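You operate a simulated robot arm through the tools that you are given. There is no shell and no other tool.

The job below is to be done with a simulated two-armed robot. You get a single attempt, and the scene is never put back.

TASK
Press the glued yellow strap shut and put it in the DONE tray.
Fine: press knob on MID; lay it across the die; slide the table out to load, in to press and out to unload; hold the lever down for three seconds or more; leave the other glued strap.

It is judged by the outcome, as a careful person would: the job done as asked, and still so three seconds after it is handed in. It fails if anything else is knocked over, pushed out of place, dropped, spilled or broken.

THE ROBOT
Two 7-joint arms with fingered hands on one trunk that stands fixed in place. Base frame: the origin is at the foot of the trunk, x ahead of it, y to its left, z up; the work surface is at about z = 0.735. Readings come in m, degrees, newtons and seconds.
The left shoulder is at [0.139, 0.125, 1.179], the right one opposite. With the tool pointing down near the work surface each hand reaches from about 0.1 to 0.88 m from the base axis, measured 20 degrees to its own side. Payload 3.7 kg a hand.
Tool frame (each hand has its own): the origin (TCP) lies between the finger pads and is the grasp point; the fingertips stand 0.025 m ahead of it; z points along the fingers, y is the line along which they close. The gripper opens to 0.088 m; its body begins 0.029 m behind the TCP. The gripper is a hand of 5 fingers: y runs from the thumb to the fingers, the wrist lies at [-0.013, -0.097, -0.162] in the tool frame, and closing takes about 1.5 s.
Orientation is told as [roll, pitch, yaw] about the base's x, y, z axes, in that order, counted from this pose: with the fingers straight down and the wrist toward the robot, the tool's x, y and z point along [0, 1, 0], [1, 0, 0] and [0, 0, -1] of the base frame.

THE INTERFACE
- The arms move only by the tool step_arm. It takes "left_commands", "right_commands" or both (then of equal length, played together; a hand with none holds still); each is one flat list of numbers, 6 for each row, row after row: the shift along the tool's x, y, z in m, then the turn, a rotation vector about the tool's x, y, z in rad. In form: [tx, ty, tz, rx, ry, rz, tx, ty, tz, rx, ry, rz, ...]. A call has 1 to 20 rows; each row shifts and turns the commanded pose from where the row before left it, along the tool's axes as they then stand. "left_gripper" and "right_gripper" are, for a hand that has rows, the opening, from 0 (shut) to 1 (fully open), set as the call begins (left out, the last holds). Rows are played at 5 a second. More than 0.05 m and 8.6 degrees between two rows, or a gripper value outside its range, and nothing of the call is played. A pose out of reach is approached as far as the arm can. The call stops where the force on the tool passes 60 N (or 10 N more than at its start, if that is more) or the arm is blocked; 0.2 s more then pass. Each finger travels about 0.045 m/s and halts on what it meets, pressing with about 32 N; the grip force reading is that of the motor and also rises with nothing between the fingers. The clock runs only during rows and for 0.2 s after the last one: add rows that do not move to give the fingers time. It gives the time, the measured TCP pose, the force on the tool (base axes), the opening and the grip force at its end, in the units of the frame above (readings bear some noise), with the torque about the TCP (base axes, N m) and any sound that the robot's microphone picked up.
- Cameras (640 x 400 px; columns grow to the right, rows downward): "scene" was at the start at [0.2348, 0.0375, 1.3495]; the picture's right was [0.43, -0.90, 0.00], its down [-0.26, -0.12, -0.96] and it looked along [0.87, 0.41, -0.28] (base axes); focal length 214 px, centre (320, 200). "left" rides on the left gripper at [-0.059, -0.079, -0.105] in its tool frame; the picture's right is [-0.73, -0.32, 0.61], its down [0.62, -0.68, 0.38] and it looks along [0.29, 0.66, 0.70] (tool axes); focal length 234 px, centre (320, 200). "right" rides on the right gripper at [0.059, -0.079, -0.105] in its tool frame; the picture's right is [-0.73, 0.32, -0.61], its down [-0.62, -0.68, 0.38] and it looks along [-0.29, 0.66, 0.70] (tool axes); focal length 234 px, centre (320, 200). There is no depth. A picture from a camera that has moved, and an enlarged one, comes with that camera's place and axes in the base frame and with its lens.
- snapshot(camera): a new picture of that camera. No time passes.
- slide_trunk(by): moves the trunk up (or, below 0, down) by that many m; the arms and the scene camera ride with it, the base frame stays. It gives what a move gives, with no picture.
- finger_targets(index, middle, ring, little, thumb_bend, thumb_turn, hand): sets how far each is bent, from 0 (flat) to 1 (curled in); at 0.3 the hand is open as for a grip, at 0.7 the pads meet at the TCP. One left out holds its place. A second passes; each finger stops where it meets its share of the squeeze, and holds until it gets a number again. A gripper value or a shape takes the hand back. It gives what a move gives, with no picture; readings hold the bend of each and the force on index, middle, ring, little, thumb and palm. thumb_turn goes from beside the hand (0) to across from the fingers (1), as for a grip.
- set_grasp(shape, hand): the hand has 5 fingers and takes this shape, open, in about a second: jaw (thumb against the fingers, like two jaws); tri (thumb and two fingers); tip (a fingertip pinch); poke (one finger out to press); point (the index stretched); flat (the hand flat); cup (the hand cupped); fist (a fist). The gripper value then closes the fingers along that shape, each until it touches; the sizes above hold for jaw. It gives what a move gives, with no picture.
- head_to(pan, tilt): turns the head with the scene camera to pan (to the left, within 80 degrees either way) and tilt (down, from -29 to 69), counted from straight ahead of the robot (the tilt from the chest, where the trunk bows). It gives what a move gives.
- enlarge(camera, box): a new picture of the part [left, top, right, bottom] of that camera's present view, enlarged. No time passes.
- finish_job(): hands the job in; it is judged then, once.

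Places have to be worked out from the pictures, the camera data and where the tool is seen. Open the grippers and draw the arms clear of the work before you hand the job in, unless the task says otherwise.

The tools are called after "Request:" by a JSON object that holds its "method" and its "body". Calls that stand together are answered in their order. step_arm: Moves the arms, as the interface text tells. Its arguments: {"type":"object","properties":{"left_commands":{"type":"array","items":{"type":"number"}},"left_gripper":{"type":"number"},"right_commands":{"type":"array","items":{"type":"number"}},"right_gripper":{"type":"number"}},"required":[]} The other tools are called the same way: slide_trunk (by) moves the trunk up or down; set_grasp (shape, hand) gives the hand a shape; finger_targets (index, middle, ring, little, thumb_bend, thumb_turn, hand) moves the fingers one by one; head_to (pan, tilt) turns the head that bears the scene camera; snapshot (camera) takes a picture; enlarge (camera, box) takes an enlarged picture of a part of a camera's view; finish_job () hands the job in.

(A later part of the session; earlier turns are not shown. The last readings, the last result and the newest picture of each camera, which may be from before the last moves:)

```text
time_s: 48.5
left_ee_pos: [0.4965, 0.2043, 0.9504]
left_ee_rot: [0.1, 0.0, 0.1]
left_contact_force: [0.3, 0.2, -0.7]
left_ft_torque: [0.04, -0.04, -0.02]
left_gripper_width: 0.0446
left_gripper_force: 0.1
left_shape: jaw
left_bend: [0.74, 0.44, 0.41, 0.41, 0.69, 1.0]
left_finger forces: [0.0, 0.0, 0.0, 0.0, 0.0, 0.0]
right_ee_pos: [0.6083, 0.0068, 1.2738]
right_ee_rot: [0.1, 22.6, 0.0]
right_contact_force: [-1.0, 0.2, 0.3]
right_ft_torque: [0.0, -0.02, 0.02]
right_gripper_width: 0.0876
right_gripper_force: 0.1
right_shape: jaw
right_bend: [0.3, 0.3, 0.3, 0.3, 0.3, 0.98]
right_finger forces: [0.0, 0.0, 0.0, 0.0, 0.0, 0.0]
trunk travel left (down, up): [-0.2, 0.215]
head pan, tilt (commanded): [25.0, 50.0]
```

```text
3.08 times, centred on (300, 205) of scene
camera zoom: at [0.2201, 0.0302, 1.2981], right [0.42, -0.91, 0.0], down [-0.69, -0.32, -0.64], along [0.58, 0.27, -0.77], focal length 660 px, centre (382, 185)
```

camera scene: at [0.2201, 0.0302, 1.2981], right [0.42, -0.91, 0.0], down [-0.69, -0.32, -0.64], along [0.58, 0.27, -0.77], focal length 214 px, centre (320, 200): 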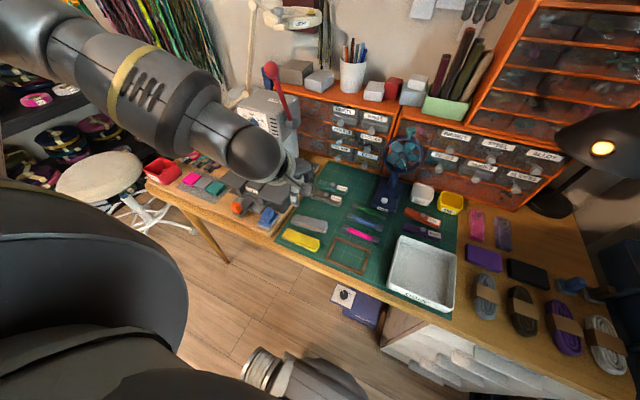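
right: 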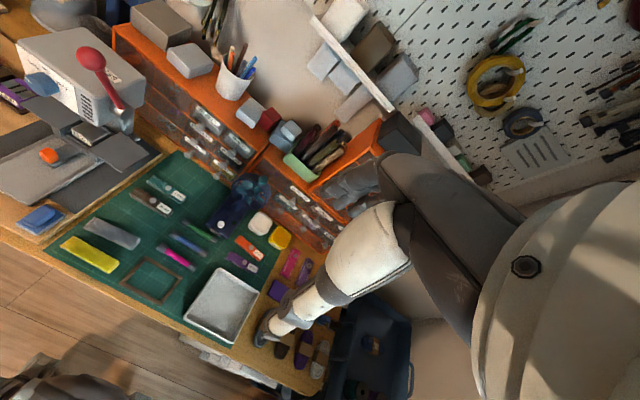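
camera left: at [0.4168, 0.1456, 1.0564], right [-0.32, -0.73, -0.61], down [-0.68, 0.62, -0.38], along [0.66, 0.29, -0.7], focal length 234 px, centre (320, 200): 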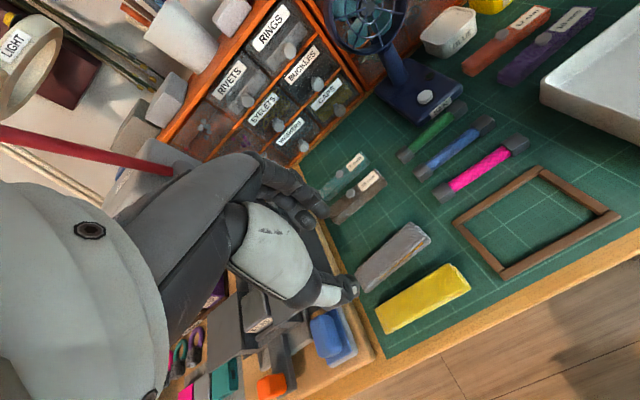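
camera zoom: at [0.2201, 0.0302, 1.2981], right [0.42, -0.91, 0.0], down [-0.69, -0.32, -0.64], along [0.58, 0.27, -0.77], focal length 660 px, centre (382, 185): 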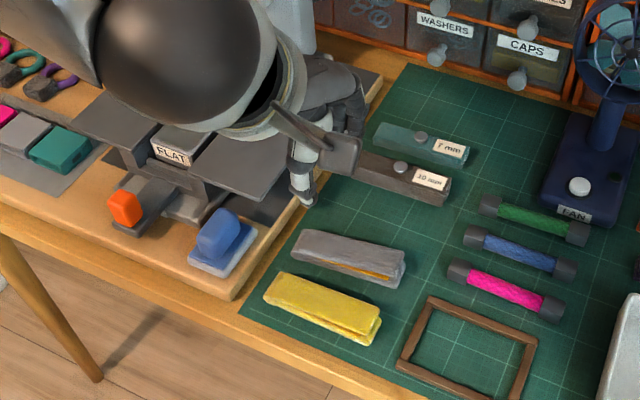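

I reopen the hand a bit more to compare the finger positions.

Request:
{"method": "step_arm", "body": {"left_commands": [0, 0, 0, 0, 0, 0, 0, 0, 0, 0, 0, 0, 0, 0, 0, 0, 0, 0, 0, 0, 0, 0, 0, 0], "left_gripper": 0.6}}

Request:
{"method": "enlarge", "body": {"camera": "left", "box": [220, 140, 380, 320]}}

Request:
{"method": "enlarge", "body": {"camera": "scene", "box": [250, 150, 330, 200]}}

```text
time_s: 49.5
left_ee_pos: [0.4957, 0.2048, 0.9499]
left_ee_rot: [0.0, -0.1, 0.1]
left_contact_force: [0.1, -0.6, 0.0]
left_ft_torque: [0.02, 0.0, 0.03]
left_gripper_width: 0.0524
left_gripper_force: 0.0
left_shape: jaw
left_bend: [0.29, 0.41, 0.37, 0.43, 0.65, 1.0]
left_finger forces: [0.0, 0.1, 0.0, 0.0, 0.0, 0.0]
right_ee_pos: [0.6086, 0.0083, 1.2739]
right_ee_rot: [-0.1, 22.7, -0.1]
right_contact_force: [-0.1, 0.1, 0.0]
right_ft_torque: [0.02, -0.01, -0.01]
right_gripper_width: 0.0876
right_gripper_force: 0.0
right_shape: jaw
right_bend: [0.3, 0.3, 0.3, 0.3, 0.3, 0.98]
right_finger forces: [0.0, 0.0, 0.1, 0.0, 0.0, 0.0]
trunk travel left (down, up): [-0.2, 0.215]
head pan, tilt (commanded): [25.0, 50.0]
```

```text
2.22 times, centred on (300, 230) of left
camera zoom: at [0.4169, 0.1457, 1.0563], right [-0.32, -0.73, -0.61], down [-0.68, 0.62, -0.38], along [0.66, 0.29, -0.7], focal length 520 px, centre (364, 133)
```

zoom: 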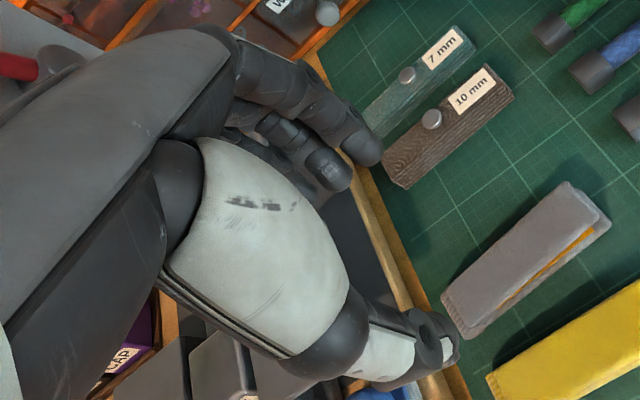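

```text
8.00 times, centred on (290, 175) of scene
camera zoom: at [0.2201, 0.0302, 1.2981], right [0.42, -0.91, 0.0], down [-0.69, -0.32, -0.64], along [0.58, 0.27, -0.77], focal length 1716 px, centre (560, 400)
```

zoom: 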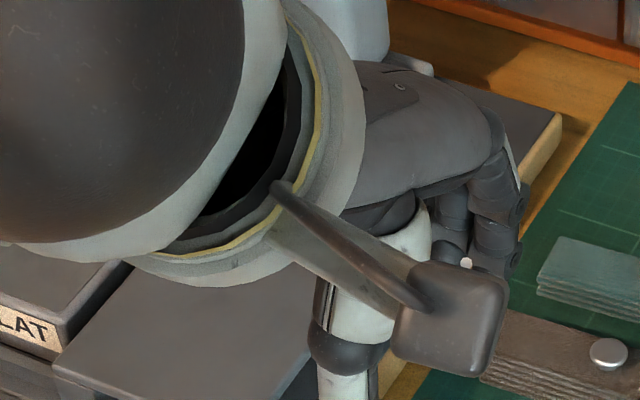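

The fingers sit from −0.5 cm to +5 cm in y relative to the grasp point, so I aim the grasp at y ≈ 0.195. I come lower over the strap.

Request:
{"method": "step_arm", "body": {"left_commands": [-0.0023, -0.0045, 0.0225, 0, 0, 0, -0.0023, -0.0045, 0.0225, 0, 0, 0, -0.0023, -0.0045, 0.0225, 0, 0, 0, -0.0023, -0.0045, 0.0225, 0, 0, 0]}}

Request:
{"method": "snapshot", "body": {"camera": "left"}}

Request:
{"method": "enlarge", "body": {"camera": "scene", "box": [240, 170, 368, 270]}}

```text
time_s: 50.5
left_ee_pos: [0.4759, 0.196, 0.858]
left_ee_rot: [0.0, -0.1, 0.0]
left_contact_force: [0.1, -0.4, 0.2]
left_ft_torque: [-0.01, -0.03, -0.04]
left_gripper_width: 0.0524
left_gripper_force: 0.1
left_shape: jaw
left_bend: [0.29, 0.41, 0.37, 0.43, 0.65, 1.0]
left_finger forces: [0.0, 0.1, 0.1, 0.0, 0.0, 0.1]
right_ee_pos: [0.6085, 0.0081, 1.2722]
right_ee_rot: [-0.1, 22.8, 0.0]
right_contact_force: [-0.2, 0.6, -0.8]
right_ft_torque: [0.01, -0.01, -0.02]
right_gripper_width: 0.0874
right_gripper_force: 0.1
right_shape: jaw
right_bend: [0.3, 0.3, 0.3, 0.3, 0.3, 0.98]
right_finger forces: [0.1, 0.0, 0.0, 0.0, 0.1, 0.0]
trunk travel left (down, up): [-0.2, 0.215]
head pan, tilt (commanded): [25.0, 50.0]
```

```text
taken
camera left: at [0.3964, 0.1371, 0.9636], right [-0.32, -0.73, -0.61], down [-0.68, 0.62, -0.38], along [0.66, 0.29, -0.7], focal length 234 px, centre (320, 200)
```

left: 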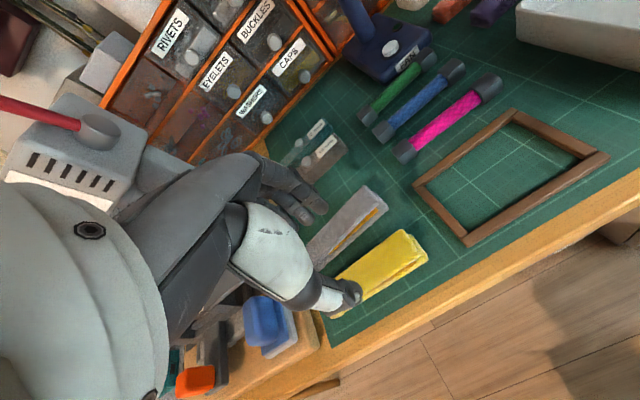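

```text
4.00 times, centred on (304, 220) of scene
camera zoom: at [0.2204, 0.0303, 1.298], right [0.42, -0.91, 0.0], down [-0.69, -0.32, -0.64], along [0.58, 0.27, -0.77], focal length 858 px, centre (384, 120)
```

zoom: 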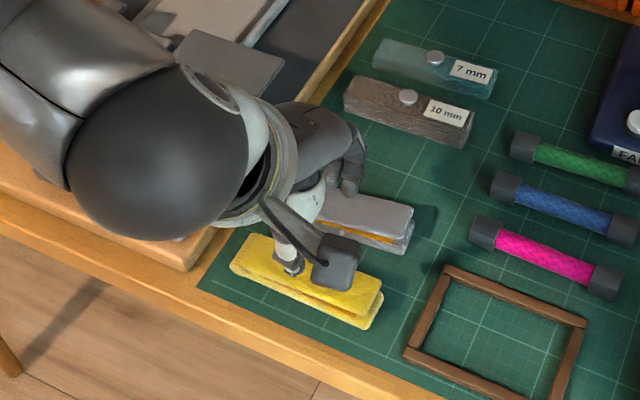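

The strap's centre line at the grasp is x ≈ 0.4785. I narrow the opening to clear the grey strap and descend to just above.

Request:
{"method": "step_arm", "body": {"left_commands": [0, 0.0024, 0, 0, 0, 0, 0, 0, 0.015, 0, 0, 0, 0, 0, 0.015, 0, 0, 0, 0, 0, 0.015, 0, 0, 0, 0, 0, 0.013, 0, 0, 0, 0, 0, 0, 0, 0, 0], "left_gripper": 0.5}}

Request:
{"method": "snapshot", "body": {"camera": "left"}}

Request:
{"method": "enlarge", "body": {"camera": "scene", "box": [260, 190, 356, 260]}}

```text
time_s: 51.9
left_ee_pos: [0.4784, 0.1942, 0.8008]
left_ee_rot: [0.0, 0.0, 0.0]
left_contact_force: [-0.6, 0.5, 0.5]
left_ft_torque: [-0.04, 0.01, 0.02]
left_gripper_width: 0.0444
left_gripper_force: 0.0
left_shape: jaw
left_bend: [0.74, 0.44, 0.41, 0.41, 0.69, 1.0]
left_finger forces: [0.1, 0.0, 0.1, 0.0, 0.0, 0.1]
right_ee_pos: [0.6077, 0.0086, 1.273]
right_ee_rot: [0.0, 22.7, 0.0]
right_contact_force: [-0.6, -0.5, 0.2]
right_ft_torque: [0.04, -0.02, 0.01]
right_gripper_width: 0.0876
right_gripper_force: 0.0
right_shape: jaw
right_bend: [0.3, 0.3, 0.3, 0.3, 0.3, 0.98]
right_finger forces: [0.1, 0.0, 0.0, 0.1, 0.0, 0.1]
trunk travel left (down, up): [-0.2, 0.215]
head pan, tilt (commanded): [25.0, 50.0]
```

```text
taken
camera left: at [0.3991, 0.137, 0.9059], right [-0.32, -0.73, -0.61], down [-0.68, 0.62, -0.38], along [0.66, 0.29, -0.7], focal length 234 px, centre (320, 200)
```

left: 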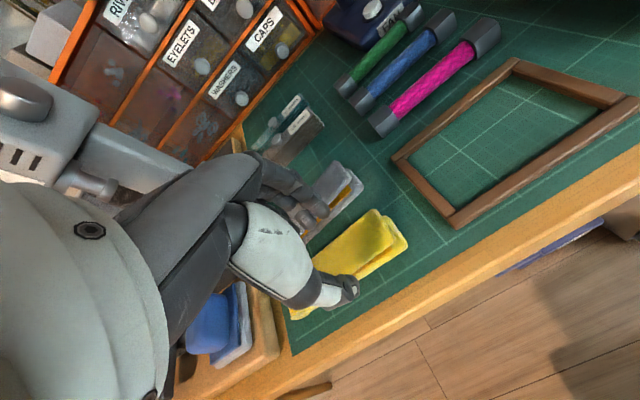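

```text
5.71 times, centred on (308, 225) of scene
camera zoom: at [0.22, 0.0302, 1.2982], right [0.42, -0.91, 0.0], down [-0.69, -0.32, -0.64], along [0.58, 0.27, -0.77], focal length 1226 px, centre (389, 57)
```

zoom: 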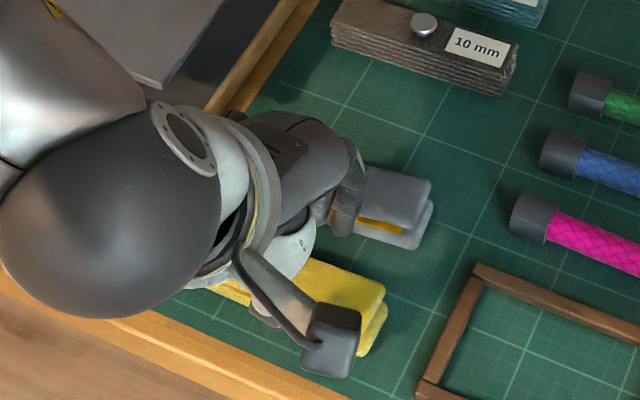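

I zoom in on the fingertips to check that both sides straddle only the yellow strap.

Request:
{"method": "enlarge", "body": {"camera": "left", "box": [256, 150, 416, 330]}}

```text
2.22 times, centred on (336, 240) of left
camera zoom: at [0.3991, 0.137, 0.9059], right [-0.32, -0.73, -0.61], down [-0.68, 0.62, -0.38], along [0.66, 0.29, -0.7], focal length 520 px, centre (284, 111)
```

zoom: 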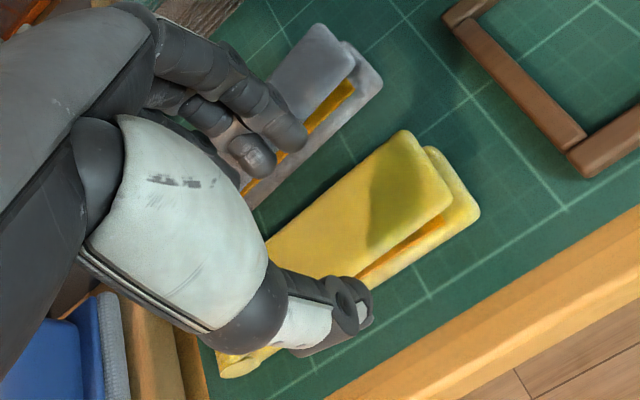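

Clearances look right: grey strap's near edge is at x ≈ 0.524, yellow's far edge at ≈ 0.495. I descend the last 3 cm slowly.

Request:
{"method": "step_arm", "body": {"left_commands": [0, 0, 0.008, 0, 0, 0, 0, 0, 0.008, 0, 0, 0, 0, 0, 0.008, 0, 0, 0, 0, 0, 0.006, 0, 0, 0]}}

Request:
{"method": "snapshot", "body": {"camera": "left"}}

Request:
{"method": "enlarge", "body": {"camera": "left", "box": [240, 130, 400, 330]}}

```text
time_s: 52.9
left_ee_pos: [0.478, 0.1979, 0.7697]
left_ee_rot: [0.0, 0.0, 0.0]
left_contact_force: [-0.3, -0.8, 0.0]
left_ft_torque: [0.04, -0.02, -0.02]
left_gripper_width: 0.0441
left_gripper_force: 0.1
left_shape: jaw
left_bend: [0.74, 0.44, 0.41, 0.41, 0.69, 1.0]
left_finger forces: [0.1, 0.1, 0.1, 0.0, 0.1, 0.1]
right_ee_pos: [0.6081, 0.0085, 1.2735]
right_ee_rot: [0.0, 22.7, 0.0]
right_contact_force: [-0.1, 0.0, 0.6]
right_ft_torque: [0.02, 0.01, -0.02]
right_gripper_width: 0.0878
right_gripper_force: 0.0
right_shape: jaw
right_bend: [0.3, 0.3, 0.3, 0.3, 0.3, 0.98]
right_finger forces: [0.0, 0.1, 0.1, 0.0, 0.0, 0.1]
trunk travel left (down, up): [-0.2, 0.215]
head pan, tilt (commanded): [25.0, 50.0]
```

```text
taken
camera left: at [0.3991, 0.1374, 0.8752], right [-0.32, -0.73, -0.61], down [-0.68, 0.62, -0.38], along [0.66, 0.29, -0.7], focal length 234 px, centre (320, 200)
```

left: 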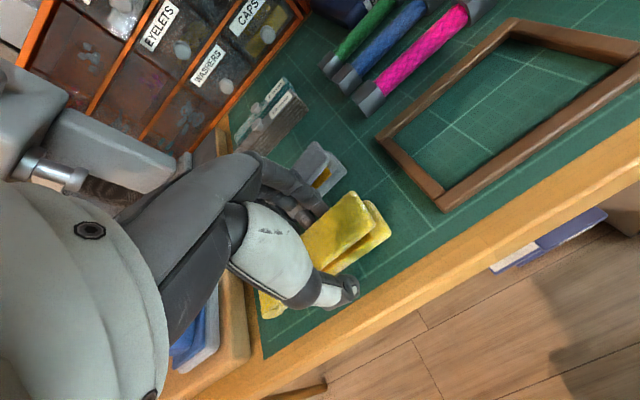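

```text
2.00 times, centred on (320, 230) of left
camera zoom: at [0.3991, 0.1374, 0.8752], right [-0.32, -0.73, -0.61], down [-0.68, 0.62, -0.38], along [0.66, 0.29, -0.7], focal length 468 px, centre (320, 140)
```

zoom: 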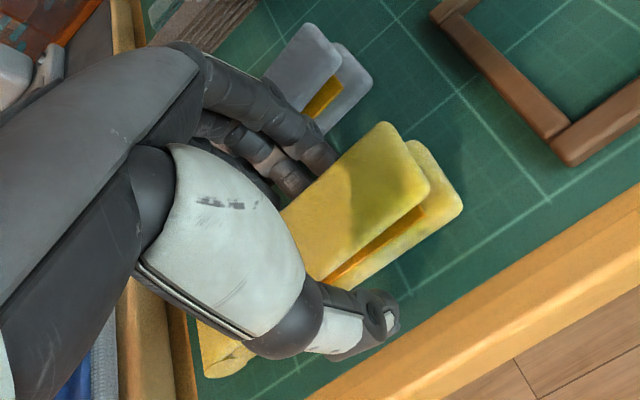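

Fingers are between the two straps and the thumb on the near side, with no contact forces. I close on the yellow strap.

Request:
{"method": "step_arm", "body": {"left_commands": [0, 0, 0, 0, 0, 0, 0, 0, 0, 0, 0, 0, 0, 0, 0, 0, 0, 0, 0, 0, 0, 0, 0, 0, 0, 0, 0, 0, 0, 0, 0, 0, 0, 0, 0, 0], "left_gripper": 0.2}}

Request:
{"method": "enlarge", "body": {"camera": "left", "box": [240, 130, 400, 330]}}

```text
time_s: 54.3
left_ee_pos: [0.478, 0.1961, 0.7686]
left_ee_rot: [0.0, 0.0, 0.0]
left_contact_force: [-0.4, 0.2, -0.3]
left_ft_torque: [0.0, -0.06, 0.03]
left_gripper_width: 0.0242
left_gripper_force: 32.2
left_shape: jaw
left_bend: [0.73, 0.57, 0.58, 0.62, 0.74, 0.99]
left_finger forces: [18.0, 7.7, 3.5, 0.1, 29.2, 0.0]
right_ee_pos: [0.6077, 0.0086, 1.2722]
right_ee_rot: [0.0, 22.6, 0.1]
right_contact_force: [0.2, 0.5, 0.2]
right_ft_torque: [-0.03, -0.02, -0.03]
right_gripper_width: 0.0878
right_gripper_force: 0.1
right_shape: jaw
right_bend: [0.3, 0.3, 0.3, 0.3, 0.3, 0.98]
right_finger forces: [0.0, 0.0, 0.1, 0.0, 0.1, 0.1]
trunk travel left (down, up): [-0.2, 0.215]
head pan, tilt (commanded): [25.0, 50.0]
```

```text
2.00 times, centred on (320, 230) of left
camera zoom: at [0.3991, 0.1375, 0.8753], right [-0.32, -0.73, -0.61], down [-0.68, 0.62, -0.38], along [0.66, 0.29, -0.7], focal length 468 px, centre (320, 140)
```

zoom: 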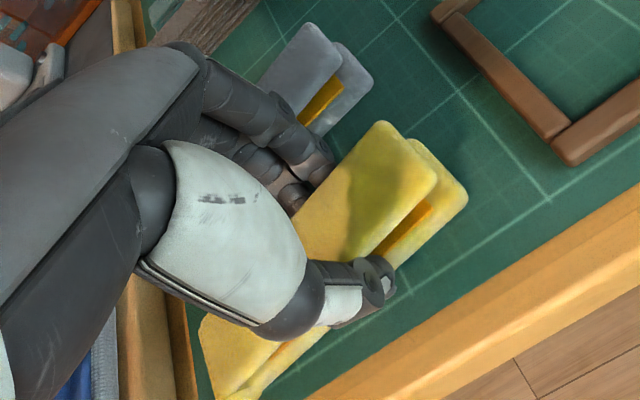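

Held at 32 N, width 24 mm. I lift it straight up 3 cm and look.

Request:
{"method": "step_arm", "body": {"left_commands": [0, 0, -0.006, 0, 0, 0, 0, 0, -0.012, 0, 0, 0, 0, 0, -0.012, 0, 0, 0]}}

Request:
{"method": "snapshot", "body": {"camera": "left"}}

Request:
{"method": "enlarge", "body": {"camera": "scene", "box": [260, 180, 372, 250]}}

```text
time_s: 55.1
left_ee_pos: [0.4774, 0.1954, 0.8021]
left_ee_rot: [0.1, -0.1, 0.0]
left_contact_force: [0.4, -0.5, -0.6]
left_ft_torque: [0.03, 0.04, 0.0]
left_gripper_width: 0.0245
left_gripper_force: 31.8
left_shape: jaw
left_bend: [0.73, 0.57, 0.58, 0.62, 0.74, 0.99]
left_finger forces: [17.9, 7.7, 3.5, 0.0, 29.0, 0.1]
right_ee_pos: [0.6072, 0.0081, 1.2732]
right_ee_rot: [0.0, 22.6, -0.1]
right_contact_force: [-0.6, -0.7, -0.2]
right_ft_torque: [0.0, 0.04, -0.04]
right_gripper_width: 0.0879
right_gripper_force: 0.1
right_shape: jaw
right_bend: [0.3, 0.3, 0.3, 0.3, 0.3, 0.98]
right_finger forces: [0.0, 0.0, 0.0, 0.1, 0.0, 0.0]
trunk travel left (down, up): [-0.2, 0.215]
head pan, tilt (commanded): [25.0, 50.0]
```

```text
taken
camera left: at [0.399, 0.1366, 0.9075], right [-0.32, -0.73, -0.61], down [-0.68, 0.62, -0.38], along [0.66, 0.29, -0.7], focal length 234 px, centre (320, 200)
```

left: 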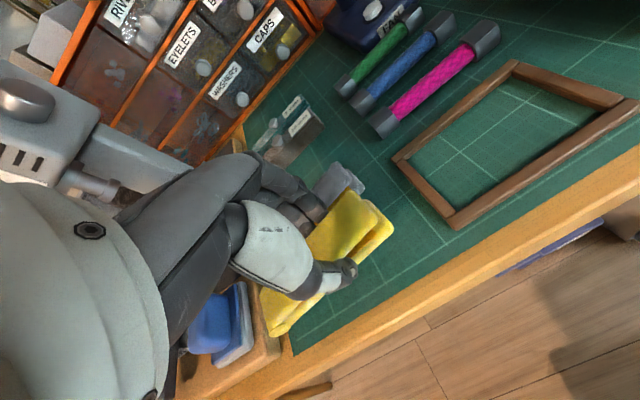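

```text
5.71 times, centred on (316, 215) of scene
camera zoom: at [0.2198, 0.0303, 1.2982], right [0.42, -0.91, 0.0], down [-0.69, -0.32, -0.64], along [0.58, 0.27, -0.77], focal length 1226 px, centre (343, 114)
```

zoom: 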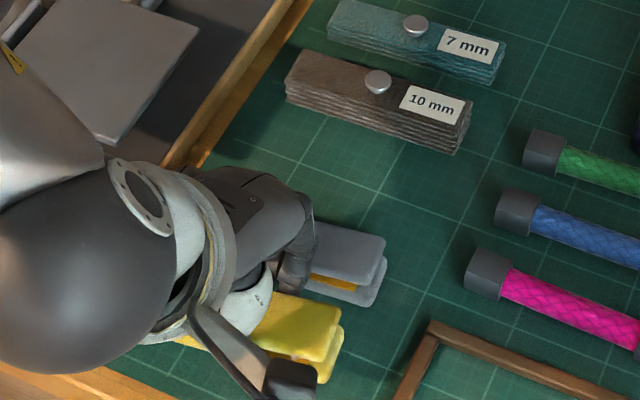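

The strap came up cleanly and alone. I raise it to z ≈ 0.92 and carry it toward the die.

Request:
{"method": "step_arm", "body": {"left_commands": [0, 0, -0.0295, 0, 0, 0, 0, 0, -0.0295, 0, 0, 0, 0, 0, -0.0295, 0, 0, 0, 0, 0, -0.0295, 0, 0, 0, 0.02, 0.012, 0, 0, 0, 0, 0.02, 0.012, 0, 0, 0, 0, 0.02, 0.012, 0, 0, 0, 0, 0.02, 0.01, 0, 0, 0, 0, 0.02, 0.01, 0, 0, 0, 0, 0.02, 0.008, 0, 0, 0, 0, 0.02, 0.008, 0, 0, 0, 0, 0.02, 0.008, 0, 0, 0, 0, 0.02, 0.008, 0, 0, 0, 0]}}

Request:
{"method": "snapshot", "body": {"camera": "left"}}

Request:
{"method": "snapshot", "body": {"camera": "scene"}}

```text
time_s: 57.9
left_ee_pos: [0.5663, 0.3773, 0.9189]
left_ee_rot: [-0.1, 0.0, 0.0]
left_contact_force: [0.5, -1.1, -0.2]
left_ft_torque: [0.0, 0.0, -0.01]
left_gripper_width: 0.0243
left_gripper_force: 31.8
left_shape: jaw
left_bend: [0.73, 0.58, 0.58, 0.62, 0.75, 0.99]
left_finger forces: [18.1, 7.6, 3.4, 0.0, 29.0, 0.2]
right_ee_pos: [0.6078, 0.0077, 1.2723]
right_ee_rot: [0.0, 22.7, 0.0]
right_contact_force: [-0.2, 0.0, 0.9]
right_ft_torque: [-0.05, -0.03, 0.02]
right_gripper_width: 0.0878
right_gripper_force: 0.1
right_shape: jaw
right_bend: [0.3, 0.3, 0.3, 0.3, 0.3, 0.98]
right_finger forces: [0.0, 0.0, 0.0, 0.0, 0.1, 0.0]
trunk travel left (down, up): [-0.2, 0.215]
head pan, tilt (commanded): [25.0, 50.0]
```

```text
taken
camera left: at [0.4877, 0.318, 1.0245], right [-0.32, -0.73, -0.61], down [-0.68, 0.62, -0.38], along [0.66, 0.29, -0.7], focal length 234 px, centre (320, 200)
```

left: 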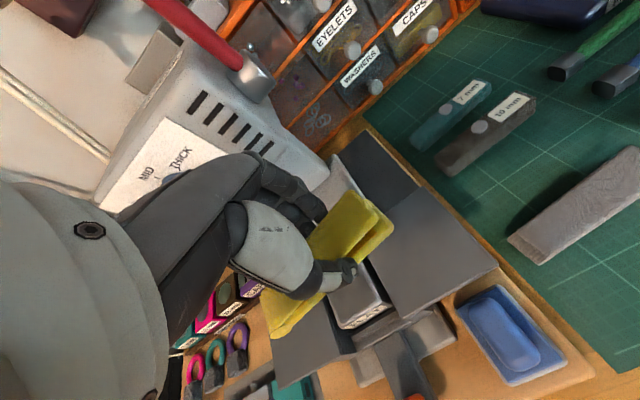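

```text
taken
camera scene: at [0.2202, 0.0303, 1.2981], right [0.42, -0.91, 0.0], down [-0.69, -0.32, -0.64], along [0.58, 0.27, -0.77], focal length 214 px, centre (320, 200)
```

scene: 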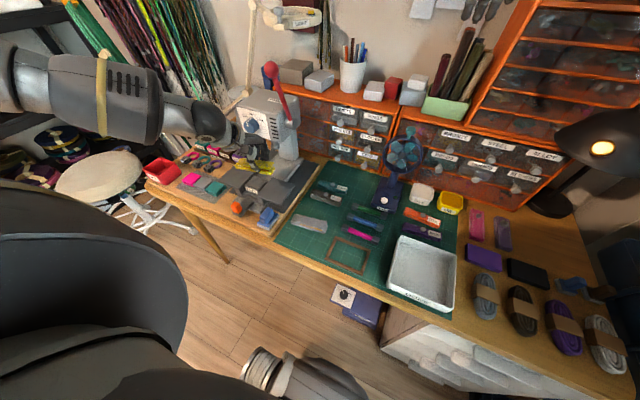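

I shift 2 cm further in y to centre the strap over the die, then lower to just above it.

Request:
{"method": "step_arm", "body": {"left_commands": [0.0105, 0, 0, 0, 0, 0, 0.0105, 0, 0, 0, 0, 0, 0, 0, 0.015, 0, 0, 0, 0, 0, 0.015, 0, 0, 0, 0, 0, 0.015, 0, 0, 0]}}

Request:
{"method": "snapshot", "body": {"camera": "left"}}

Request:
{"method": "enlarge", "body": {"camera": "scene", "box": [200, 140, 312, 225]}}

```text
time_s: 59.1
left_ee_pos: [0.5688, 0.397, 0.8742]
left_ee_rot: [-0.1, 0.1, 0.0]
left_contact_force: [-0.3, -0.1, -0.9]
left_ft_torque: [-0.02, 0.01, 0.03]
left_gripper_width: 0.0241
left_gripper_force: 32.0
left_shape: jaw
left_bend: [0.73, 0.58, 0.59, 0.62, 0.75, 0.99]
left_finger forces: [18.2, 7.7, 3.4, 0.1, 29.3, 0.0]
right_ee_pos: [0.6074, 0.0085, 1.2721]
right_ee_rot: [0.0, 22.7, 0.0]
right_contact_force: [0.3, -0.4, -0.6]
right_ft_torque: [-0.01, 0.05, 0.02]
right_gripper_width: 0.0878
right_gripper_force: 0.1
right_shape: jaw
right_bend: [0.3, 0.3, 0.3, 0.3, 0.3, 0.98]
right_finger forces: [0.1, 0.0, 0.1, 0.0, 0.1, 0.0]
trunk travel left (down, up): [-0.2, 0.215]
head pan, tilt (commanded): [25.0, 50.0]
```

```text
taken
camera left: at [0.4891, 0.3386, 0.9792], right [-0.32, -0.73, -0.61], down [-0.68, 0.62, -0.38], along [0.66, 0.29, -0.7], focal length 234 px, centre (320, 200)
```

left: 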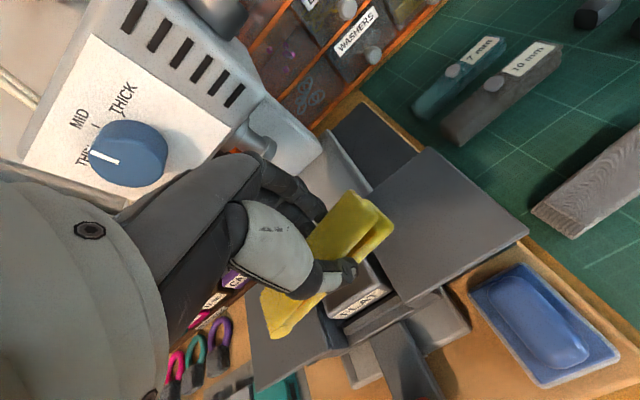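

```text
4.71 times, centred on (256, 182) of scene
camera zoom: at [0.2205, 0.0303, 1.298], right [0.42, -0.91, 0.0], down [-0.69, -0.32, -0.64], along [0.58, 0.27, -0.77], focal length 1009 px, centre (621, 282)
```

zoom: 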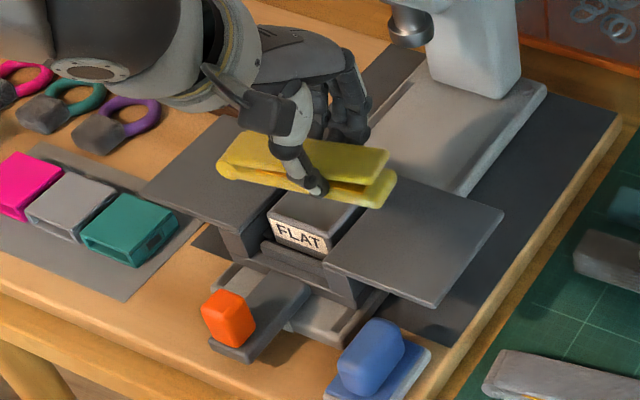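

The strap hangs about 11° skewed in the hand (right end farther from the robot). I correct the position slightly and yaw the hand 11° clockwise to square it to the die.

Request:
{"method": "step_arm", "body": {"left_commands": [0.0057, 0.0026, 0, 0, 0, 0, 0, 0, 0, 0, 0, 0.095, 0, 0, 0, 0, 0, 0.095, 0, 0, 0, 0, 0, 0]}}

Request:
{"method": "snapshot", "body": {"camera": "left"}}

Request:
{"method": "enlarge", "body": {"camera": "scene", "box": [200, 140, 312, 225]}}

```text
time_s: 60.1
left_ee_pos: [0.5706, 0.4033, 0.8737]
left_ee_rot: [0.0, -0.1, -10.9]
left_contact_force: [0.9, 0.3, 0.7]
left_ft_torque: [-0.01, -0.01, 0.01]
left_gripper_width: 0.0243
left_gripper_force: 31.7
left_shape: jaw
left_bend: [0.73, 0.58, 0.59, 0.62, 0.75, 0.99]
left_finger forces: [18.2, 7.5, 3.4, 0.0, 29.3, 0.1]
right_ee_pos: [0.6088, 0.0083, 1.2729]
right_ee_rot: [-0.1, 22.6, 0.0]
right_contact_force: [-0.1, 0.6, 0.9]
right_ft_torque: [0.03, -0.03, -0.01]
right_gripper_width: 0.0877
right_gripper_force: 0.0
right_shape: jaw
right_bend: [0.3, 0.3, 0.3, 0.3, 0.3, 0.98]
right_finger forces: [0.0, 0.0, 0.0, 0.1, 0.0, 0.0]
trunk travel left (down, up): [-0.2, 0.215]
head pan, tilt (commanded): [25.0, 50.0]
```

```text
taken
camera left: at [0.4816, 0.3605, 0.9794], right [-0.45, -0.65, -0.61], down [-0.55, 0.74, -0.38], along [0.7, 0.16, -0.7], focal length 234 px, centre (320, 200)
```

left: 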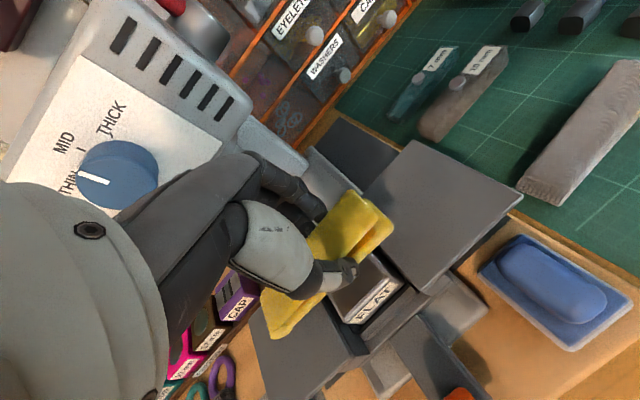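

```text
4.71 times, centred on (256, 182) of scene
camera zoom: at [0.2201, 0.0303, 1.2981], right [0.42, -0.91, 0.0], down [-0.69, -0.32, -0.64], along [0.58, 0.27, -0.77], focal length 1009 px, centre (621, 282)
```

zoom: 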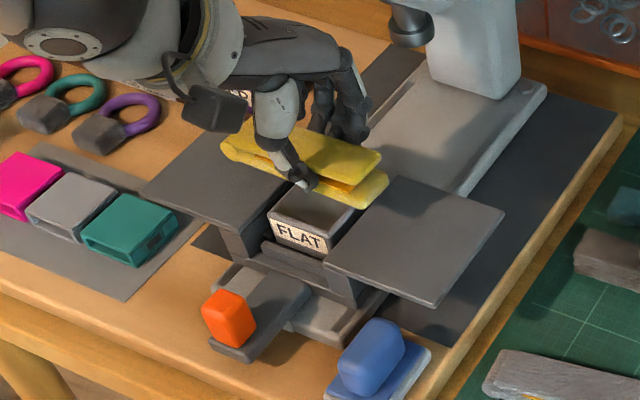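

The strap is now square with the wings and centred within a few millimetres. I lower it onto the die.

Request:
{"method": "step_arm", "body": {"left_commands": [0.0039, -0.0008, 0.007, 0, 0, 0, 0, 0, 0.008, 0, 0, 0, 0, 0, 0.008, 0, 0, 0]}}

Request:
{"method": "enlarge", "body": {"camera": "scene", "box": [200, 140, 312, 225]}}

Request:
{"method": "snapshot", "body": {"camera": "left"}}

```text
time_s: 60.9
left_ee_pos: [0.5681, 0.4068, 0.8498]
left_ee_rot: [0.1, 0.1, -10.8]
left_contact_force: [0.1, -0.2, -1.2]
left_ft_torque: [0.03, 0.01, 0.01]
left_gripper_width: 0.0242
left_gripper_force: 31.5
left_shape: jaw
left_bend: [0.73, 0.58, 0.59, 0.62, 0.75, 0.99]
left_finger forces: [18.2, 7.4, 3.4, 0.0, 29.1, 0.1]
right_ee_pos: [0.6083, 0.0087, 1.2738]
right_ee_rot: [0.0, 22.7, 0.0]
right_contact_force: [-0.4, 0.0, 0.0]
right_ft_torque: [0.02, -0.02, 0.02]
right_gripper_width: 0.0878
right_gripper_force: 0.0
right_shape: jaw
right_bend: [0.3, 0.3, 0.3, 0.3, 0.3, 0.98]
right_finger forces: [0.1, 0.0, 0.0, 0.1, 0.0, 0.0]
trunk travel left (down, up): [-0.2, 0.215]
head pan, tilt (commanded): [25.0, 50.0]
```

```text
4.71 times, centred on (256, 182) of scene
camera zoom: at [0.2203, 0.0304, 1.298], right [0.42, -0.91, 0.0], down [-0.69, -0.32, -0.64], along [0.58, 0.27, -0.77], focal length 1009 px, centre (621, 282)
```

zoom: 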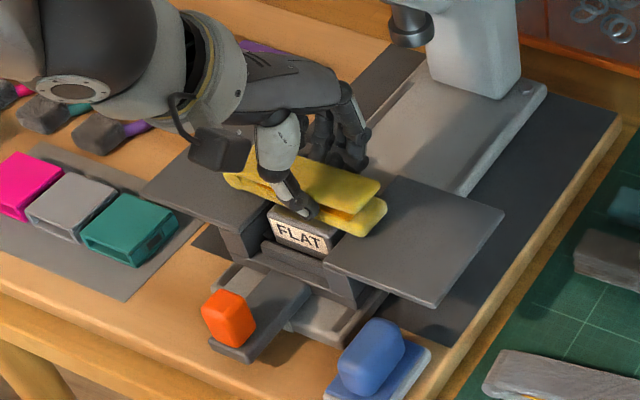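

```text
taken
camera left: at [0.4787, 0.3645, 0.955], right [-0.45, -0.65, -0.61], down [-0.55, 0.74, -0.38], along [0.7, 0.16, -0.7], focal length 234 px, centre (320, 200)
```

left: 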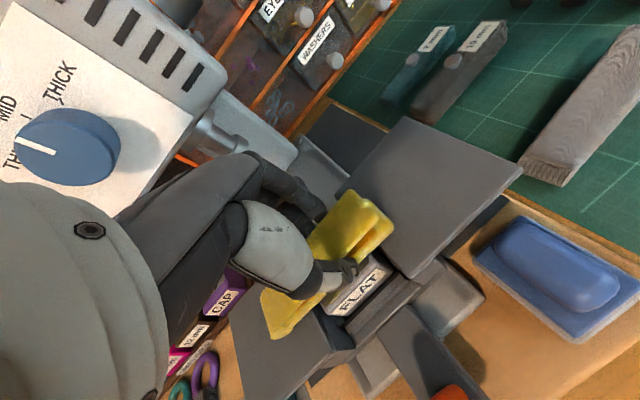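

Nearly touching; no force yet. I lower in 2 mm steps until contact shows.

Request:
{"method": "step_arm", "body": {"left_commands": [0, 0, 0.002, 0, 0, 0, 0, 0, 0.002, 0, 0, 0]}}

Request:
{"method": "step_arm", "body": {"left_commands": [0, 0, 0.002, 0, 0, 0]}}

Request:
{"method": "enlarge", "body": {"camera": "scene", "box": [220, 150, 300, 210]}}

```text
time_s: 61.5
left_ee_pos: [0.5674, 0.4063, 0.8467]
left_ee_rot: [0.1, -0.1, -10.9]
left_contact_force: [-0.4, 0.0, 2.0]
left_ft_torque: [-0.01, 0.0, -0.01]
left_gripper_width: 0.0241
left_gripper_force: 32.1
left_shape: jaw
left_bend: [0.73, 0.58, 0.59, 0.62, 0.75, 0.99]
left_finger forces: [18.0, 7.7, 3.4, 0.0, 29.7, 0.0]
right_ee_pos: [0.6076, 0.0081, 1.2728]
right_ee_rot: [0.1, 22.7, -0.1]
right_contact_force: [-0.1, 0.3, -0.4]
right_ft_torque: [0.01, 0.02, -0.01]
right_gripper_width: 0.0878
right_gripper_force: 0.1
right_shape: jaw
right_bend: [0.3, 0.3, 0.3, 0.3, 0.3, 0.98]
right_finger forces: [0.0, 0.0, 0.0, 0.1, 0.0, 0.1]
trunk travel left (down, up): [-0.2, 0.215]
head pan, tilt (commanded): [25.0, 50.0]
```

```text
time_s: 61.9
left_ee_pos: [0.5685, 0.407, 0.8465]
left_ee_rot: [0.1, -0.2, -10.9]
left_contact_force: [-0.4, 1.3, 8.0]
left_ft_torque: [-0.01, 0.05, 0.02]
left_gripper_width: 0.0244
left_gripper_force: 32.0
left_shape: jaw
left_bend: [0.73, 0.58, 0.59, 0.62, 0.75, 0.99]
left_finger forces: [18.1, 8.1, 3.7, 0.0, 31.0, 0.0]
right_ee_pos: [0.6064, 0.0083, 1.2742]
right_ee_rot: [0.0, 22.8, 0.0]
right_contact_force: [-0.3, -1.3, -0.1]
right_ft_torque: [0.01, 0.0, 0.01]
right_gripper_width: 0.0879
right_gripper_force: 0.0
right_shape: jaw
right_bend: [0.3, 0.3, 0.3, 0.3, 0.3, 0.98]
right_finger forces: [0.0, 0.0, 0.1, 0.0, 0.0, 0.0]
trunk travel left (down, up): [-0.2, 0.215]
head pan, tilt (commanded): [25.0, 50.0]
```

```text
6.67 times, centred on (260, 180) of scene
camera zoom: at [0.2191, 0.0299, 1.2985], right [0.42, -0.91, 0.0], down [-0.69, -0.32, -0.64], along [0.58, 0.27, -0.77], focal length 1430 px, centre (720, 333)
```

zoom: 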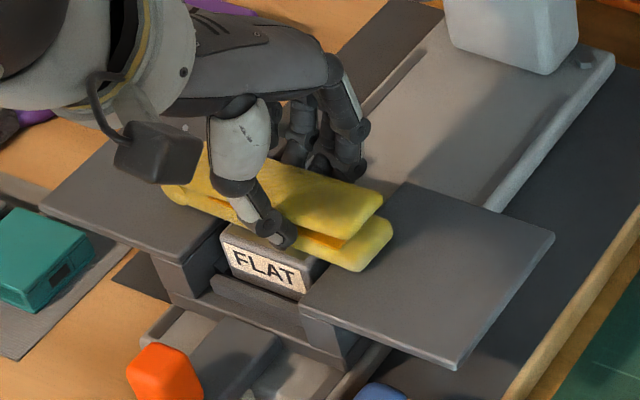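

Contact at 8 N: the strap rests on the die. I open the fingers, wait, and rise straight up.

Request:
{"method": "step_arm", "body": {"left_commands": [0, 0, -0.001, 0, 0, 0, 0, 0, 0, 0, 0, 0, 0, 0, 0, 0, 0, 0, 0, 0, 0, 0, 0, 0, 0, 0, 0, 0, 0, 0], "left_gripper": 0.5}}

Request:
{"method": "snapshot", "body": {"camera": "left"}}

Request:
{"method": "enlarge", "body": {"camera": "scene", "box": [220, 150, 300, 210]}}

```text
time_s: 63.1
left_ee_pos: [0.5679, 0.4063, 0.8453]
left_ee_rot: [0.0, -0.1, -10.8]
left_contact_force: [0.0, 0.1, -0.6]
left_ft_torque: [0.0, 0.02, -0.02]
left_gripper_width: 0.0437
left_gripper_force: 0.0
left_shape: jaw
left_bend: [0.74, 0.45, 0.41, 0.41, 0.7, 1.0]
left_finger forces: [0.0, 0.0, 0.0, 0.0, 0.0, 0.1]
right_ee_pos: [0.6087, 0.0086, 1.2724]
right_ee_rot: [-0.1, 22.7, 0.0]
right_contact_force: [0.0, 0.2, -0.2]
right_ft_torque: [0.0, -0.03, 0.0]
right_gripper_width: 0.0877
right_gripper_force: 0.1
right_shape: jaw
right_bend: [0.3, 0.3, 0.3, 0.3, 0.3, 0.98]
right_finger forces: [0.0, 0.0, 0.0, 0.0, 0.0, 0.1]
trunk travel left (down, up): [-0.2, 0.215]
head pan, tilt (commanded): [25.0, 50.0]
```

```text
taken
camera left: at [0.4795, 0.3638, 0.9509], right [-0.45, -0.65, -0.61], down [-0.55, 0.74, -0.38], along [0.7, 0.16, -0.7], focal length 234 px, centre (320, 200)
```

left: 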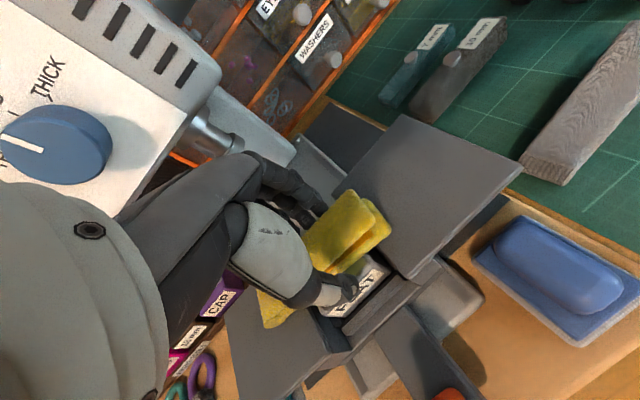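

```text
6.67 times, centred on (260, 180) of scene
camera zoom: at [0.22, 0.0302, 1.2981], right [0.42, -0.91, 0.0], down [-0.69, -0.32, -0.64], along [0.58, 0.27, -0.77], focal length 1430 px, centre (720, 333)
```

zoom: 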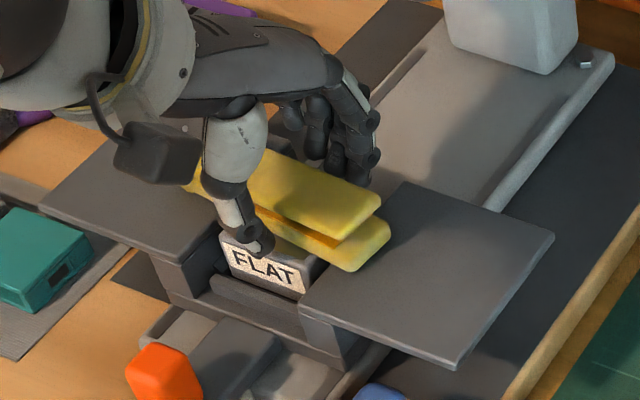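

Released with the strap staying put. I rise straight up.

Request:
{"method": "step_arm", "body": {"left_commands": [0, 0, -0.008, 0, 0, 0, 0, 0, -0.012, 0, 0, 0, 0, 0, -0.02, 0, 0, 0, 0, -0.01, -0.025, 0, 0, 0, 0, -0.02, -0.025, 0, 0, 0, 0, -0.025, -0.02, 0, 0, 0, 0, -0.025, 0, 0, 0, 0]}}

Request:
{"method": "snapshot", "body": {"camera": "left"}}

Request:
{"method": "enlarge", "body": {"camera": "scene", "box": [210, 140, 306, 220]}}

```text
time_s: 64.7
left_ee_pos: [0.4892, 0.4244, 0.9556]
left_ee_rot: [0.0, -0.1, -10.9]
left_contact_force: [-0.7, -0.1, 0.2]
left_ft_torque: [0.0, 0.02, 0.01]
left_gripper_width: 0.0433
left_gripper_force: 0.1
left_shape: jaw
left_bend: [0.74, 0.45, 0.41, 0.41, 0.7, 1.0]
left_finger forces: [0.0, 0.0, 0.1, 0.0, 0.0, 0.0]
right_ee_pos: [0.6072, 0.0096, 1.2731]
right_ee_rot: [-0.1, 22.7, 0.0]
right_contact_force: [-0.3, -0.1, 0.2]
right_ft_torque: [0.02, 0.03, 0.02]
right_gripper_width: 0.0877
right_gripper_force: 0.0
right_shape: jaw
right_bend: [0.3, 0.3, 0.3, 0.3, 0.3, 0.98]
right_finger forces: [0.0, 0.0, 0.0, 0.0, 0.0, 0.0]
trunk travel left (down, up): [-0.2, 0.215]
head pan, tilt (commanded): [25.0, 50.0]
```

```text
taken
camera left: at [0.3999, 0.3817, 1.0606], right [-0.45, -0.65, -0.61], down [-0.55, 0.74, -0.38], along [0.7, 0.16, -0.7], focal length 234 px, centre (320, 200)
```

left: 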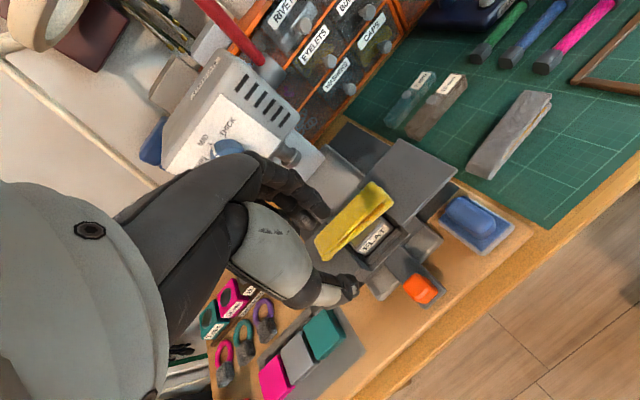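

```text
5.00 times, centred on (258, 180) of scene
camera zoom: at [0.2196, 0.0307, 1.2982], right [0.42, -0.91, 0.0], down [-0.69, -0.32, -0.64], along [0.58, 0.27, -0.77], focal length 1072 px, centre (630, 300)
```

zoom: 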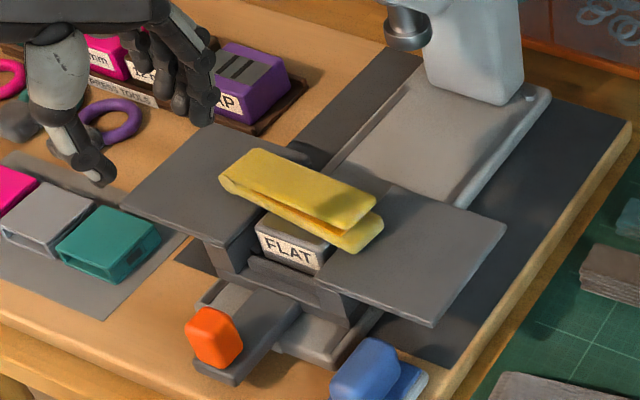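

The strap lies square across the die with its ends on the wings. The handle is at (0.470, 0.420, 0.80). I return the hand to its handle-gripping pose above it.

Request:
{"method": "step_arm", "body": {"left_commands": [0, 0, 0, 0, 0, -0.095, 0, 0, 0, 0, 0, -0.095, 0, 0, 0, -0.131, 0, 0, 0, 0, 0, -0.131, 0, 0, -0.0014, -0.0106, 0.0193, 0, 0, 0, -0.0014, -0.0106, 0.0193, 0, 0, 0, -0.0014, -0.0106, 0.0193, 0, 0, 0, -0.0014, -0.0106, 0.0193, 0, 0, 0, 0, 0, 0, 0, 0, 0], "left_gripper": 0.62}}

Request:
{"method": "snapshot", "body": {"camera": "left"}}

Request:
{"method": "enlarge", "body": {"camera": "scene", "box": [210, 140, 306, 220]}}

```text
time_s: 66.7
left_ee_pos: [0.4691, 0.4153, 0.87]
left_ee_rot: [0.1, -15.0, 0.0]
left_contact_force: [0.4, -0.1, 0.6]
left_ft_torque: [0.03, 0.02, 0.0]
left_gripper_width: 0.0543
left_gripper_force: 0.1
left_shape: jaw
left_bend: [0.29, 0.4, 0.36, 0.37, 0.64, 1.0]
left_finger forces: [0.0, 0.1, 0.1, 0.1, 0.0, 0.0]
right_ee_pos: [0.6076, 0.0081, 1.2728]
right_ee_rot: [-0.1, 22.7, 0.0]
right_contact_force: [-0.7, 1.1, 0.3]
right_ft_torque: [0.0, 0.0, 0.0]
right_gripper_width: 0.0876
right_gripper_force: 0.0
right_shape: jaw
right_bend: [0.3, 0.3, 0.3, 0.3, 0.3, 0.98]
right_finger forces: [0.0, 0.1, 0.0, 0.0, 0.1, 0.0]
trunk travel left (down, up): [-0.2, 0.215]
head pan, tilt (commanded): [25.0, 50.0]
```

```text
taken
camera left: at [0.3653, 0.3569, 0.9512], right [-0.15, -0.73, -0.67], down [-0.56, 0.62, -0.55], along [0.81, 0.29, -0.5], focal length 234 px, centre (320, 200)
```

left: 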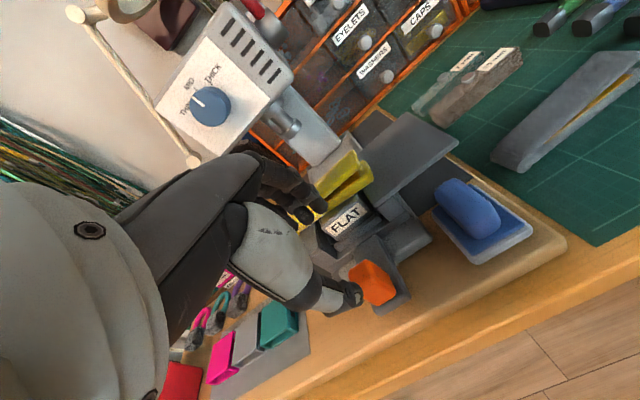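

```text
5.00 times, centred on (258, 180) of scene
camera zoom: at [0.2199, 0.0301, 1.2982], right [0.42, -0.91, 0.0], down [-0.69, -0.32, -0.64], along [0.58, 0.27, -0.77], focal length 1072 px, centre (630, 300)
```

zoom: 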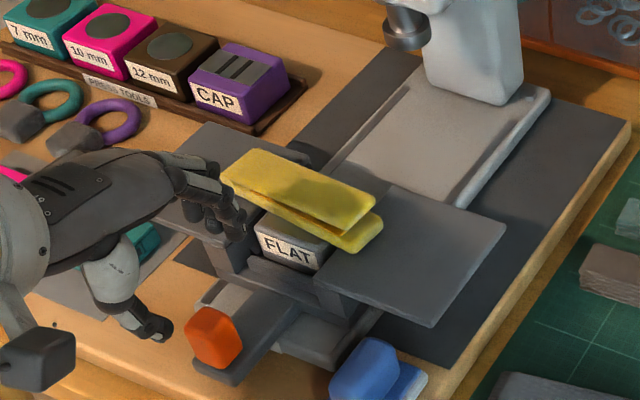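

The hand is right above the handle, well clear of the strap. I go down around the handle.

Request:
{"method": "step_arm", "body": {"left_commands": [0.0006, -0.0027, 0.0101, 0, 0, 0, 0.0006, -0.0027, 0.0101, 0, 0, 0, 0.0006, -0.0027, 0.0101, 0, 0, 0, 0.0006, -0.0027, 0.0101, 0, 0, 0, 0.0006, -0.0027, 0.0101, 0, 0, 0]}}

Request:
{"method": "snapshot", "body": {"camera": "left"}}

Request:
{"method": "enlarge", "body": {"camera": "scene", "box": [210, 140, 306, 220]}}

```text
time_s: 67.9
left_ee_pos: [0.4695, 0.4208, 0.8158]
left_ee_rot: [0.1, -15.1, 0.1]
left_contact_force: [-0.1, -0.6, -0.5]
left_ft_torque: [0.02, -0.01, -0.03]
left_gripper_width: 0.0541
left_gripper_force: 0.1
left_shape: jaw
left_bend: [0.29, 0.4, 0.36, 0.37, 0.64, 1.0]
left_finger forces: [0.0, 0.0, 0.0, 0.0, 0.0, 0.0]
right_ee_pos: [0.6078, 0.0081, 1.272]
right_ee_rot: [0.0, 22.7, 0.0]
right_contact_force: [-0.6, 0.3, 0.5]
right_ft_torque: [0.0, -0.03, -0.02]
right_gripper_width: 0.0876
right_gripper_force: 0.2
right_shape: jaw
right_bend: [0.3, 0.3, 0.3, 0.3, 0.3, 0.98]
right_finger forces: [0.1, 0.0, 0.0, 0.0, 0.1, 0.0]
trunk travel left (down, up): [-0.2, 0.215]
head pan, tilt (commanded): [25.0, 50.0]
```

```text
taken
camera left: at [0.365, 0.3605, 0.8987], right [-0.15, -0.73, -0.67], down [-0.56, 0.62, -0.55], along [0.81, 0.29, -0.5], focal length 234 px, centre (320, 200)
```

left: 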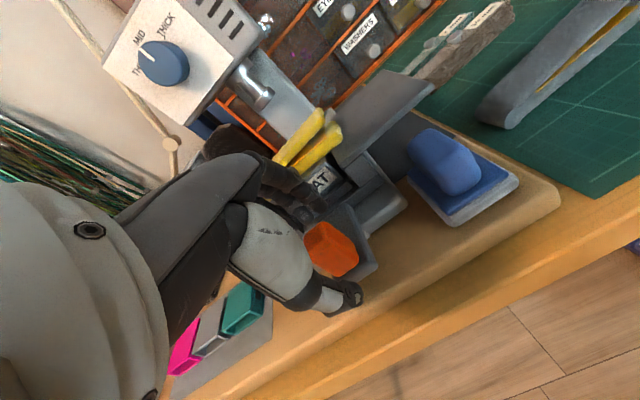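

```text
5.00 times, centred on (258, 180) of scene
camera zoom: at [0.2203, 0.0303, 1.298], right [0.42, -0.91, 0.0], down [-0.69, -0.32, -0.64], along [0.58, 0.27, -0.77], focal length 1072 px, centre (630, 300)
```

zoom: 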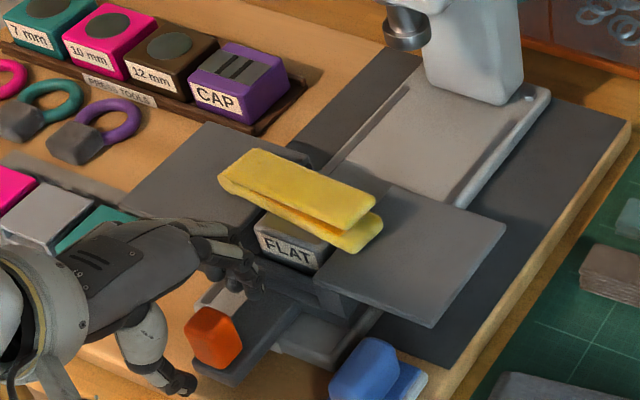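

The handle sits between thumb and fingers again. I close on it.

Request:
{"method": "step_arm", "body": {"left_commands": [0, 0, 0, 0, 0, 0, 0, 0, 0, 0, 0, 0, 0, 0, 0, 0, 0, 0, 0, 0, 0, 0, 0, 0, 0, 0, 0, 0, 0, 0, 0, 0, 0, 0, 0, 0], "left_gripper": 0.1}}

Request:
{"method": "enlarge", "body": {"camera": "scene", "box": [210, 140, 306, 220]}}

```text
time_s: 69.3
left_ee_pos: [0.4688, 0.4182, 0.8165]
left_ee_rot: [0.0, -14.9, 0.1]
left_contact_force: [-2.1, -0.8, -4.9]
left_ft_torque: [0.01, 0.21, 0.02]
left_gripper_width: 0.0154
left_gripper_force: 32.5
left_shape: jaw
left_bend: [0.73, 0.6, 0.68, 0.68, 0.74, 1.0]
left_finger forces: [17.2, 9.4, 0.0, 0.0, 28.6, 0.0]
right_ee_pos: [0.6095, 0.0082, 1.2725]
right_ee_rot: [0.0, 22.6, 0.0]
right_contact_force: [0.0, 0.4, 0.2]
right_ft_torque: [-0.02, -0.01, 0.03]
right_gripper_width: 0.0875
right_gripper_force: 0.1
right_shape: jaw
right_bend: [0.3, 0.3, 0.3, 0.3, 0.3, 0.98]
right_finger forces: [0.0, 0.1, 0.1, 0.0, 0.0, 0.0]
trunk travel left (down, up): [-0.2, 0.215]
head pan, tilt (commanded): [25.0, 50.0]
```

```text
5.00 times, centred on (258, 180) of scene
camera zoom: at [0.2203, 0.0304, 1.298], right [0.42, -0.91, 0.0], down [-0.69, -0.32, -0.64], along [0.58, 0.27, -0.77], focal length 1072 px, centre (630, 300)
```

zoom: 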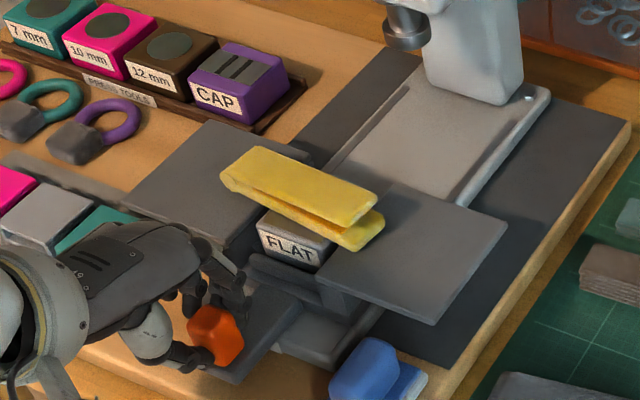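

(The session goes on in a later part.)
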